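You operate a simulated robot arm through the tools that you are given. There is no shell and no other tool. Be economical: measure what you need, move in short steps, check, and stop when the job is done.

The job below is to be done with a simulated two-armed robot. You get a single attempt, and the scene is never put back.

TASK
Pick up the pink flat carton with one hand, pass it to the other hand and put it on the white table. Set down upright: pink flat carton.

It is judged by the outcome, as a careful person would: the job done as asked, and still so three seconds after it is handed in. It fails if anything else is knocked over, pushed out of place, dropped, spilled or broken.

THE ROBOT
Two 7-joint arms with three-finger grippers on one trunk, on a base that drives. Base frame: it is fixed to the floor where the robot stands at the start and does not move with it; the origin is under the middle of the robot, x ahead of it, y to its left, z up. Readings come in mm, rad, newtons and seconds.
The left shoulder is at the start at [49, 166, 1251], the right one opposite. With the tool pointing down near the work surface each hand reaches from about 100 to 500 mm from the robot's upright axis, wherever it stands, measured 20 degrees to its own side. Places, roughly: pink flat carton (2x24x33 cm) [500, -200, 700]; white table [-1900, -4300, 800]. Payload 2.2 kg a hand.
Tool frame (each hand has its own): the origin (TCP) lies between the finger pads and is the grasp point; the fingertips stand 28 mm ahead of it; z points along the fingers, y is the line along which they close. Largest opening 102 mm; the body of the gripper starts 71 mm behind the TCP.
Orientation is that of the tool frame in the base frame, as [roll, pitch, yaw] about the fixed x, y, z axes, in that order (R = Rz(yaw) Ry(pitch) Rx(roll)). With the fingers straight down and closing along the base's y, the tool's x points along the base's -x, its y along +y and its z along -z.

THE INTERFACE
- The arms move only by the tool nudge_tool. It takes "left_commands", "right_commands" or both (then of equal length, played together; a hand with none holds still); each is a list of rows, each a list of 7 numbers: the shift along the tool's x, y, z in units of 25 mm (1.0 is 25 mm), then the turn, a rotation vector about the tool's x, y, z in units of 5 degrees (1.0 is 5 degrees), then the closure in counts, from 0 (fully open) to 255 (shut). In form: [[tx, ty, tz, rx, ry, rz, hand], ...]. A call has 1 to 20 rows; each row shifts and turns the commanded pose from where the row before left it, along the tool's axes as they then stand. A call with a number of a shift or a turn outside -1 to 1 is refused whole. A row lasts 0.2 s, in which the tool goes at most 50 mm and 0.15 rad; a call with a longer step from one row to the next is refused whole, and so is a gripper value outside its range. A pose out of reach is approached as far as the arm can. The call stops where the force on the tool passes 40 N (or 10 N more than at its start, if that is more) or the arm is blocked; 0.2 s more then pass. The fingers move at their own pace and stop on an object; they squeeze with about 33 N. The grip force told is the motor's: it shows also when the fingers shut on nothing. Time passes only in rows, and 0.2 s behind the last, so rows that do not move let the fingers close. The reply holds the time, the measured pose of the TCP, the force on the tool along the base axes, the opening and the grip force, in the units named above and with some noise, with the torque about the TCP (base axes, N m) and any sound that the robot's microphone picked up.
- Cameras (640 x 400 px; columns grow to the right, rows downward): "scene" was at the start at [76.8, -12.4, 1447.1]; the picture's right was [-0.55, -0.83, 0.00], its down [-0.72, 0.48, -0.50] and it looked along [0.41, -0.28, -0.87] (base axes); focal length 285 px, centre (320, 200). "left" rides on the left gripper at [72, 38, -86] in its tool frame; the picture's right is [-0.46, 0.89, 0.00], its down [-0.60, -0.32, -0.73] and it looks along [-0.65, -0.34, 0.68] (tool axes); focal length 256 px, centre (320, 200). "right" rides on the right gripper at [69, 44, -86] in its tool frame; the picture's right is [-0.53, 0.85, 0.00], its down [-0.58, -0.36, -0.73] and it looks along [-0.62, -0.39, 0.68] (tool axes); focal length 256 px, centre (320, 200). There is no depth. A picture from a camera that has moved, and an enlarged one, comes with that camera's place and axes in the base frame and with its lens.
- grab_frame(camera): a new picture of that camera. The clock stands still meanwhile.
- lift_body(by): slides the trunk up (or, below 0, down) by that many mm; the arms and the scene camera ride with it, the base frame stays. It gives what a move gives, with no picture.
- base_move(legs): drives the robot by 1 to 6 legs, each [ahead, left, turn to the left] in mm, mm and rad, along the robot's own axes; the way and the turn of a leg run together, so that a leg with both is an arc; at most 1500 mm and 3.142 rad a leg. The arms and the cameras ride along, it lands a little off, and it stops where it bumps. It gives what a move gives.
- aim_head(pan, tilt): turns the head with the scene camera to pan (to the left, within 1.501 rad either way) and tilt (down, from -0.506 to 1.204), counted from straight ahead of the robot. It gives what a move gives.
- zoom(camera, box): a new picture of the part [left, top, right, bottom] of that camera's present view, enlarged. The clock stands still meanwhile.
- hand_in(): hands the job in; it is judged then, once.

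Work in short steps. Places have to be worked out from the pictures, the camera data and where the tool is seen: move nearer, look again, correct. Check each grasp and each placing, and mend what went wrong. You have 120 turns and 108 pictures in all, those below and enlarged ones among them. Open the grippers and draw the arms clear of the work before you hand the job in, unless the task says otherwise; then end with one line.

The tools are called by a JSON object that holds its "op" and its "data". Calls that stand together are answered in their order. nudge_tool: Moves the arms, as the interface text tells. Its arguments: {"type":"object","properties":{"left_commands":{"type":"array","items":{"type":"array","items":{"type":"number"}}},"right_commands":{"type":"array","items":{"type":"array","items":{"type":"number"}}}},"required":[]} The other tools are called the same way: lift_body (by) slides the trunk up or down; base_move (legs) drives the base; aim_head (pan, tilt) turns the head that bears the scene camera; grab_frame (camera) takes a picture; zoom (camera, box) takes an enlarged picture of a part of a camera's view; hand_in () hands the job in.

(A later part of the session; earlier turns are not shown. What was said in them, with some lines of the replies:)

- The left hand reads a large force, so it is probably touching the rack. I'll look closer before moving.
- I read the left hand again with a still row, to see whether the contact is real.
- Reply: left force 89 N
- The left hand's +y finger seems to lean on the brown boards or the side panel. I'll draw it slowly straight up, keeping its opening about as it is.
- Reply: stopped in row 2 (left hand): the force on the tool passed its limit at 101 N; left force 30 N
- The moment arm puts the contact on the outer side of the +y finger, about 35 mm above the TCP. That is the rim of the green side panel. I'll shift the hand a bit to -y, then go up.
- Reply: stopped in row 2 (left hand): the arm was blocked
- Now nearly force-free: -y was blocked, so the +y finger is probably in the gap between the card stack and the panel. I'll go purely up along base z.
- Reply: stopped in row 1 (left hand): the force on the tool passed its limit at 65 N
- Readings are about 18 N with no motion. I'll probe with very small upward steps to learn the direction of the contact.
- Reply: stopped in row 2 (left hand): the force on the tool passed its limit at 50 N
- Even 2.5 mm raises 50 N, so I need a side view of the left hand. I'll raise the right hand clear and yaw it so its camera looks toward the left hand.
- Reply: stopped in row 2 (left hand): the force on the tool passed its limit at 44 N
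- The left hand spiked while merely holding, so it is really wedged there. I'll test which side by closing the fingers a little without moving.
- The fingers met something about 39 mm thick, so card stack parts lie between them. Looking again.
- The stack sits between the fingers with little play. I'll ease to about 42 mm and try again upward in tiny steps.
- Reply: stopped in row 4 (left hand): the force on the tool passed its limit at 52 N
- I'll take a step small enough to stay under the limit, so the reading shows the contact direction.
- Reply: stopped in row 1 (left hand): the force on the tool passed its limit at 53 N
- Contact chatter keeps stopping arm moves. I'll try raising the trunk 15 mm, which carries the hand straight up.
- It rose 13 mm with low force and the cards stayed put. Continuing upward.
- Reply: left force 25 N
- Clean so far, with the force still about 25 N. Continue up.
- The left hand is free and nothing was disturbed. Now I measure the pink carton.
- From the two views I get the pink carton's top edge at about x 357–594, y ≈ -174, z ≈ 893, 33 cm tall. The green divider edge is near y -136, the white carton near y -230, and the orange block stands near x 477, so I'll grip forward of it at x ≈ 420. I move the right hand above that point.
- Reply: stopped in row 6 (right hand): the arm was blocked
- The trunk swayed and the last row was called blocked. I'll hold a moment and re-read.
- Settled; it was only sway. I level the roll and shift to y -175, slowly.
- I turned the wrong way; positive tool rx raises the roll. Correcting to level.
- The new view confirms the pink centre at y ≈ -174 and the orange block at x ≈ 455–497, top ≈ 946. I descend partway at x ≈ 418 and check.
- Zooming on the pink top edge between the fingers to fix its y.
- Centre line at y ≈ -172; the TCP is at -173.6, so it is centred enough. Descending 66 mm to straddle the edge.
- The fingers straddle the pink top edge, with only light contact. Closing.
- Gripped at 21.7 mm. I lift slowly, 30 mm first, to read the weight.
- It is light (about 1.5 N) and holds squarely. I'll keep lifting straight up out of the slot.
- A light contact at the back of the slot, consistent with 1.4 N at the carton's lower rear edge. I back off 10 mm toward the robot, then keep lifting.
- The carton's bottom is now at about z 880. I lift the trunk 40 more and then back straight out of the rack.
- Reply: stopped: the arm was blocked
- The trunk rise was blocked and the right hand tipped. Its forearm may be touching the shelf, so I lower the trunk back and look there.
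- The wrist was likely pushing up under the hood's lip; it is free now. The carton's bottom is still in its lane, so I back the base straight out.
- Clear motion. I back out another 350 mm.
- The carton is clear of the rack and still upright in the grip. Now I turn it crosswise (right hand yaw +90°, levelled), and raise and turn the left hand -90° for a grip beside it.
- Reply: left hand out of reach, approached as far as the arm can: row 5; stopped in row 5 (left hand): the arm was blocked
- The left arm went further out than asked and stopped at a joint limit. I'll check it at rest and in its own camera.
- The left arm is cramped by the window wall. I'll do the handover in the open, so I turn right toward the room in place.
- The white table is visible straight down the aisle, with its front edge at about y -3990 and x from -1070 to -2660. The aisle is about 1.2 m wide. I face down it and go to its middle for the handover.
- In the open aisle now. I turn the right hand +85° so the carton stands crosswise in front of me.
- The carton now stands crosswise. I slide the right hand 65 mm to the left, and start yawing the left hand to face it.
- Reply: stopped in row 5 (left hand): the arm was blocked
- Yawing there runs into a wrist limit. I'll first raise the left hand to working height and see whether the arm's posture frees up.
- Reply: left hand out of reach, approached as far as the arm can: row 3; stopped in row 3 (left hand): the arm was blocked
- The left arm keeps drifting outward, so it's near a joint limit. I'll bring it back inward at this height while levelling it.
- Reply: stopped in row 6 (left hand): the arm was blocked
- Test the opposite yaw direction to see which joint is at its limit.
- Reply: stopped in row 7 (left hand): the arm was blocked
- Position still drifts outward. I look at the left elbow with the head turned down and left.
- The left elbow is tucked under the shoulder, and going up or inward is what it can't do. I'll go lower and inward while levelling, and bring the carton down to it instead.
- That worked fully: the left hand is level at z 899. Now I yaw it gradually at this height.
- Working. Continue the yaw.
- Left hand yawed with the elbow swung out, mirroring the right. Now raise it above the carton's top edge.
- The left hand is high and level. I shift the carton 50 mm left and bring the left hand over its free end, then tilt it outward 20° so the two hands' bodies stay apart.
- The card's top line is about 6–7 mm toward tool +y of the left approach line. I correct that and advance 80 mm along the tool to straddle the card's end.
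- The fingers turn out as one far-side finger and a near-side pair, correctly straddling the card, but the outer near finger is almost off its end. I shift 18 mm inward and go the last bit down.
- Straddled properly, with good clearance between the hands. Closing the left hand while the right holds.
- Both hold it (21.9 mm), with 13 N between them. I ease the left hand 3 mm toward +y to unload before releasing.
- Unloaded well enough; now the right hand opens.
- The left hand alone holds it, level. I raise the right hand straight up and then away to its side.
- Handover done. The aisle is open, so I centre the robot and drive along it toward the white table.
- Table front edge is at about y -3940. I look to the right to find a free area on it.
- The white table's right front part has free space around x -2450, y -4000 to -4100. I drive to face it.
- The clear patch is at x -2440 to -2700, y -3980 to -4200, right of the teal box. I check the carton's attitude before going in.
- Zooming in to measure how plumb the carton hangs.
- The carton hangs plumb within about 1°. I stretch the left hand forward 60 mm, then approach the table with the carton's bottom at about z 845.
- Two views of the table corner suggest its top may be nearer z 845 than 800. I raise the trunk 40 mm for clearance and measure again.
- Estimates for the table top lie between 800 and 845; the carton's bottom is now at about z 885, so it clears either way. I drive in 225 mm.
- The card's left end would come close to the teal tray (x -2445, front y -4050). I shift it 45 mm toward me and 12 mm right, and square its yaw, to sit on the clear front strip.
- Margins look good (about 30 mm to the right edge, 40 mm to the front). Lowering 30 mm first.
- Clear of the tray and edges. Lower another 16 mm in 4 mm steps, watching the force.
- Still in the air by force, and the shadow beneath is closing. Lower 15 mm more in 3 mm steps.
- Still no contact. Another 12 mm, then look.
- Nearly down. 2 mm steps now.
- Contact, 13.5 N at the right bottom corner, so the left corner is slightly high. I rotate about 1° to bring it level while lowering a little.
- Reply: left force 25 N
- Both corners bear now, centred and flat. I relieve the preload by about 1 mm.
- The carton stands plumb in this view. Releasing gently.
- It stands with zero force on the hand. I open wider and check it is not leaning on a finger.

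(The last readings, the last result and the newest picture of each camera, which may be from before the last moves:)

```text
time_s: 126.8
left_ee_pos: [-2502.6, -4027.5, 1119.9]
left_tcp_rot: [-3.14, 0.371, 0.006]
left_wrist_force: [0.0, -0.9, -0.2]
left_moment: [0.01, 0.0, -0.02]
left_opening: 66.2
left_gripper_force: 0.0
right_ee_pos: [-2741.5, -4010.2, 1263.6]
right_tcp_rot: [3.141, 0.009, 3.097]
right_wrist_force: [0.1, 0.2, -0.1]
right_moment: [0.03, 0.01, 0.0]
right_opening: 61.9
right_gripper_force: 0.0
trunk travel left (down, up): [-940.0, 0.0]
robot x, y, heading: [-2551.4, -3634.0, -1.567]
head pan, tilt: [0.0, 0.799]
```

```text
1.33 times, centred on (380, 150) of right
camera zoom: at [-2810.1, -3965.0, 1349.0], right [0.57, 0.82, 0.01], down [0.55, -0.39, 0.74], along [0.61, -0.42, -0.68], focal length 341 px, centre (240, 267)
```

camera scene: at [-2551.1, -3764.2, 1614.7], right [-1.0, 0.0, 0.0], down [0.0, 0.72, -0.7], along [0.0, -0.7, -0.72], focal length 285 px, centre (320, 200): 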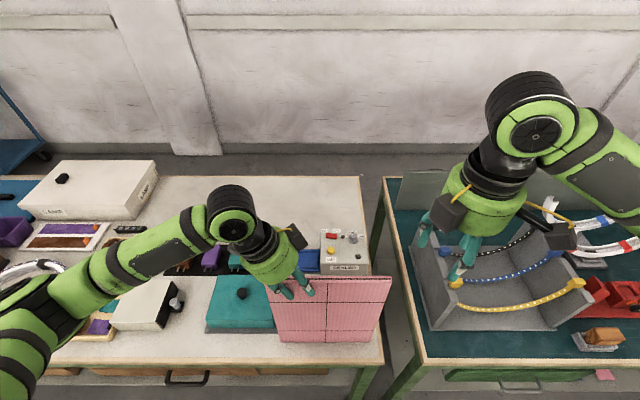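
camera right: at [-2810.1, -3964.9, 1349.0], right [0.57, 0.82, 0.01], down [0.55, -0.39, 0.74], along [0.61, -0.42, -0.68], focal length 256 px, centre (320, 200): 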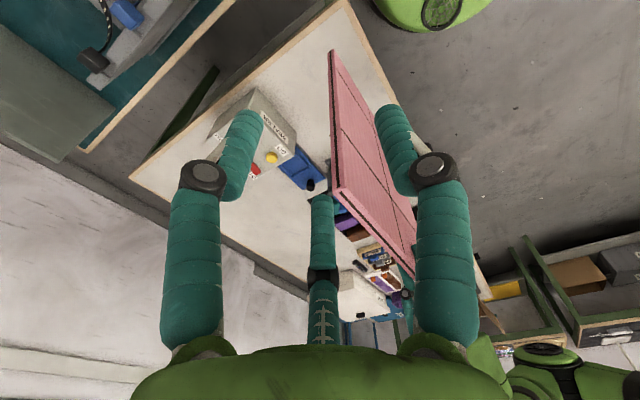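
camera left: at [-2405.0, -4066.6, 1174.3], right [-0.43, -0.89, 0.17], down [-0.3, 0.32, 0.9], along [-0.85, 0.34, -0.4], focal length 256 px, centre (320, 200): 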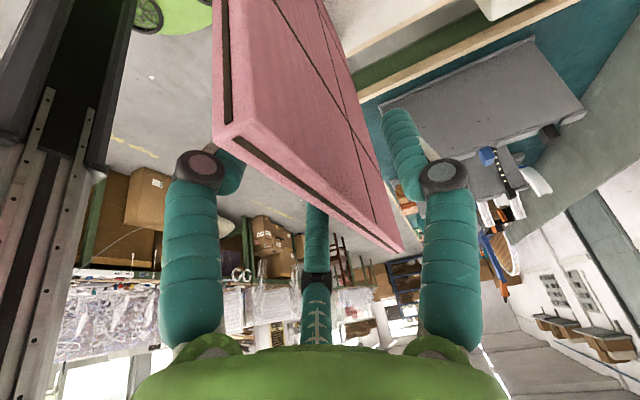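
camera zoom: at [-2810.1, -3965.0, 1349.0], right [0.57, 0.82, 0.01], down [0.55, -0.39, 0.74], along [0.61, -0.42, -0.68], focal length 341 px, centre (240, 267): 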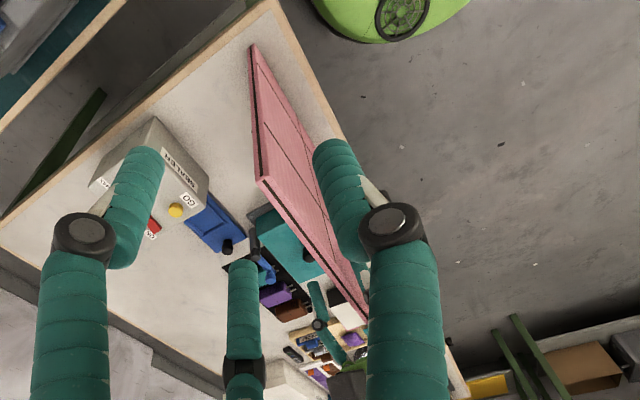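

Unmoved as the fingers opened, so it stands by itself. I withdraw the left hand back along its own axis.

{"op": "nudge_tool", "data": {"left_commands": [[0, 0, -0.3, 0, 0, 0, 90], [0, 0, -0.4, 0, 0, 0, 90], [0, 0, -0.4, 0, 0, 0, 90], [0, 0, -0.4, 0, 0, 0, 90], [0, 0, -0.4, 0, 0, 0, 90], [0, 0, -0.4, 0, 0, 0, 90], [0, 0, -0.4, 0, 0, 0, 90], [0, 0, -0.4, 0, 0, 0, 90], [0, 0, -0.4, 0, 0, 0, 90]]}}

{"op": "grab_frame", "data": {"camera": "scene"}}

```text
time_s: 128.8
left_ee_pos: [-2469.7, -4028.6, 1201.0]
left_tcp_rot: [-3.141, 0.371, 0.004]
left_wrist_force: [-0.7, -0.8, -0.3]
left_moment: [0.02, 0.01, -0.02]
left_opening: 66.2
left_gripper_force: 0.1
right_ee_pos: [-2741.9, -4010.9, 1264.1]
right_tcp_rot: [-3.141, 0.01, 3.097]
right_wrist_force: [0.2, 0.8, -0.9]
right_moment: [-0.02, 0.0, -0.03]
right_opening: 61.9
right_gripper_force: 0.1
trunk travel left (down, up): [-940.0, 0.0]
robot x, y, heading: [-2544.0, -3634.5, -1.568]
head pan, tilt: [0.0, 0.799]
```

```text
22 pictures are left
camera scene: at [-2551.2, -3764.4, 1614.7], right [-1.0, 0.0, 0.0], down [0.0, 0.72, -0.7], along [0.0, -0.7, -0.72], focal length 285 px, centre (320, 200)
```

scene: 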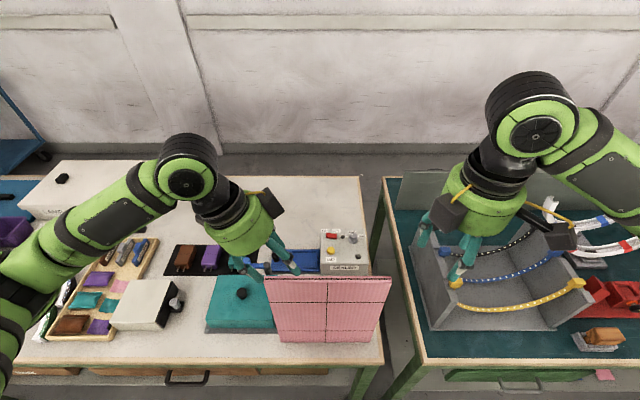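

The carton stands by itself on the table. I raise the left hand more and back the robot away.

{"op": "nudge_tool", "data": {"left_commands": [[0, 0, -0.5, 0, 0, 0, 90], [0, 0, -0.6, 0, 0, 0, 90], [0, 0, -0.6, 0, 0, 0, 90], [0, 0, 0, 0, 0, 0, 90]]}}

{"op": "base_move", "data": {"legs": [[-450, 0, 0]]}}

{"op": "grab_frame", "data": {"camera": "scene"}}

```text
time_s: 129.8
left_ee_pos: [-2455.9, -4027.7, 1239.7]
left_tcp_rot: [3.141, 0.368, 0.005]
left_wrist_force: [0.5, 0.1, 0.2]
left_moment: [0.03, -0.03, -0.02]
left_opening: 65.9
left_gripper_force: 0.1
right_ee_pos: [-2740.8, -4012.3, 1263.7]
right_tcp_rot: [-3.141, 0.01, 3.099]
right_wrist_force: [0.5, 1.0, -1.0]
right_moment: [0.01, 0.0, -0.03]
right_opening: 62.2
right_gripper_force: 0.1
trunk travel left (down, up): [-940.0, 0.0]
robot x, y, heading: [-2547.6, -3637.5, -1.568]
head pan, tilt: [0.0, 0.799]
```

```text
time_s: 132.5
left_ee_pos: [-2457.0, -3583.1, 1238.8]
left_tcp_rot: [-3.141, 0.369, 0.005]
left_wrist_force: [-0.4, -0.5, 0.3]
left_moment: [0.02, 0.02, 0.03]
left_opening: 66.3
left_gripper_force: 0.1
right_ee_pos: [-2742.9, -3567.0, 1263.1]
right_tcp_rot: [3.14, 0.012, 3.095]
right_wrist_force: [0.2, -0.7, -0.4]
right_moment: [0.02, -0.03, 0.0]
right_opening: 62.2
right_gripper_force: 0.1
trunk travel left (down, up): [-940.0, 0.0]
robot x, y, heading: [-2549.2, -3188.1, -1.566]
head pan, tilt: [0.0, 0.799]
```

```text
21 pictures are left
camera scene: at [-2552.6, -3320.9, 1614.4], right [-1.0, 0.0, 0.0], down [0.0, 0.72, -0.7], along [0.0, -0.7, -0.72], focal length 285 px, centre (320, 200)
```

scene: 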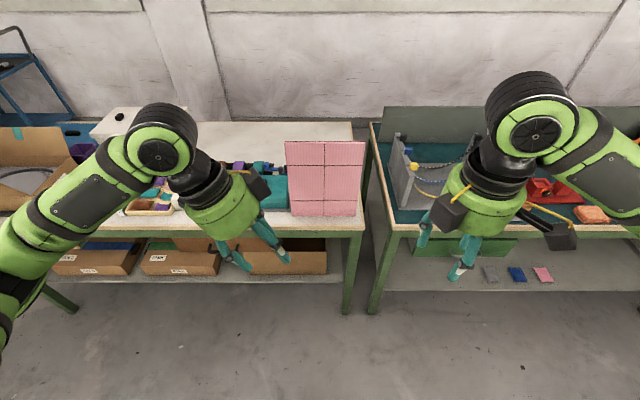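

The carton stands upright on the white table with nothing else moved, and both hands are open and clear. Handing in.

{"op": "hand_in", "data": {}}

```text
The job is handed in.
```

The pink carton was picked up by the right hand, passed to the left, and set down standing upright on the white table; both hands are open and clear, and I saw nothing else disturbed.
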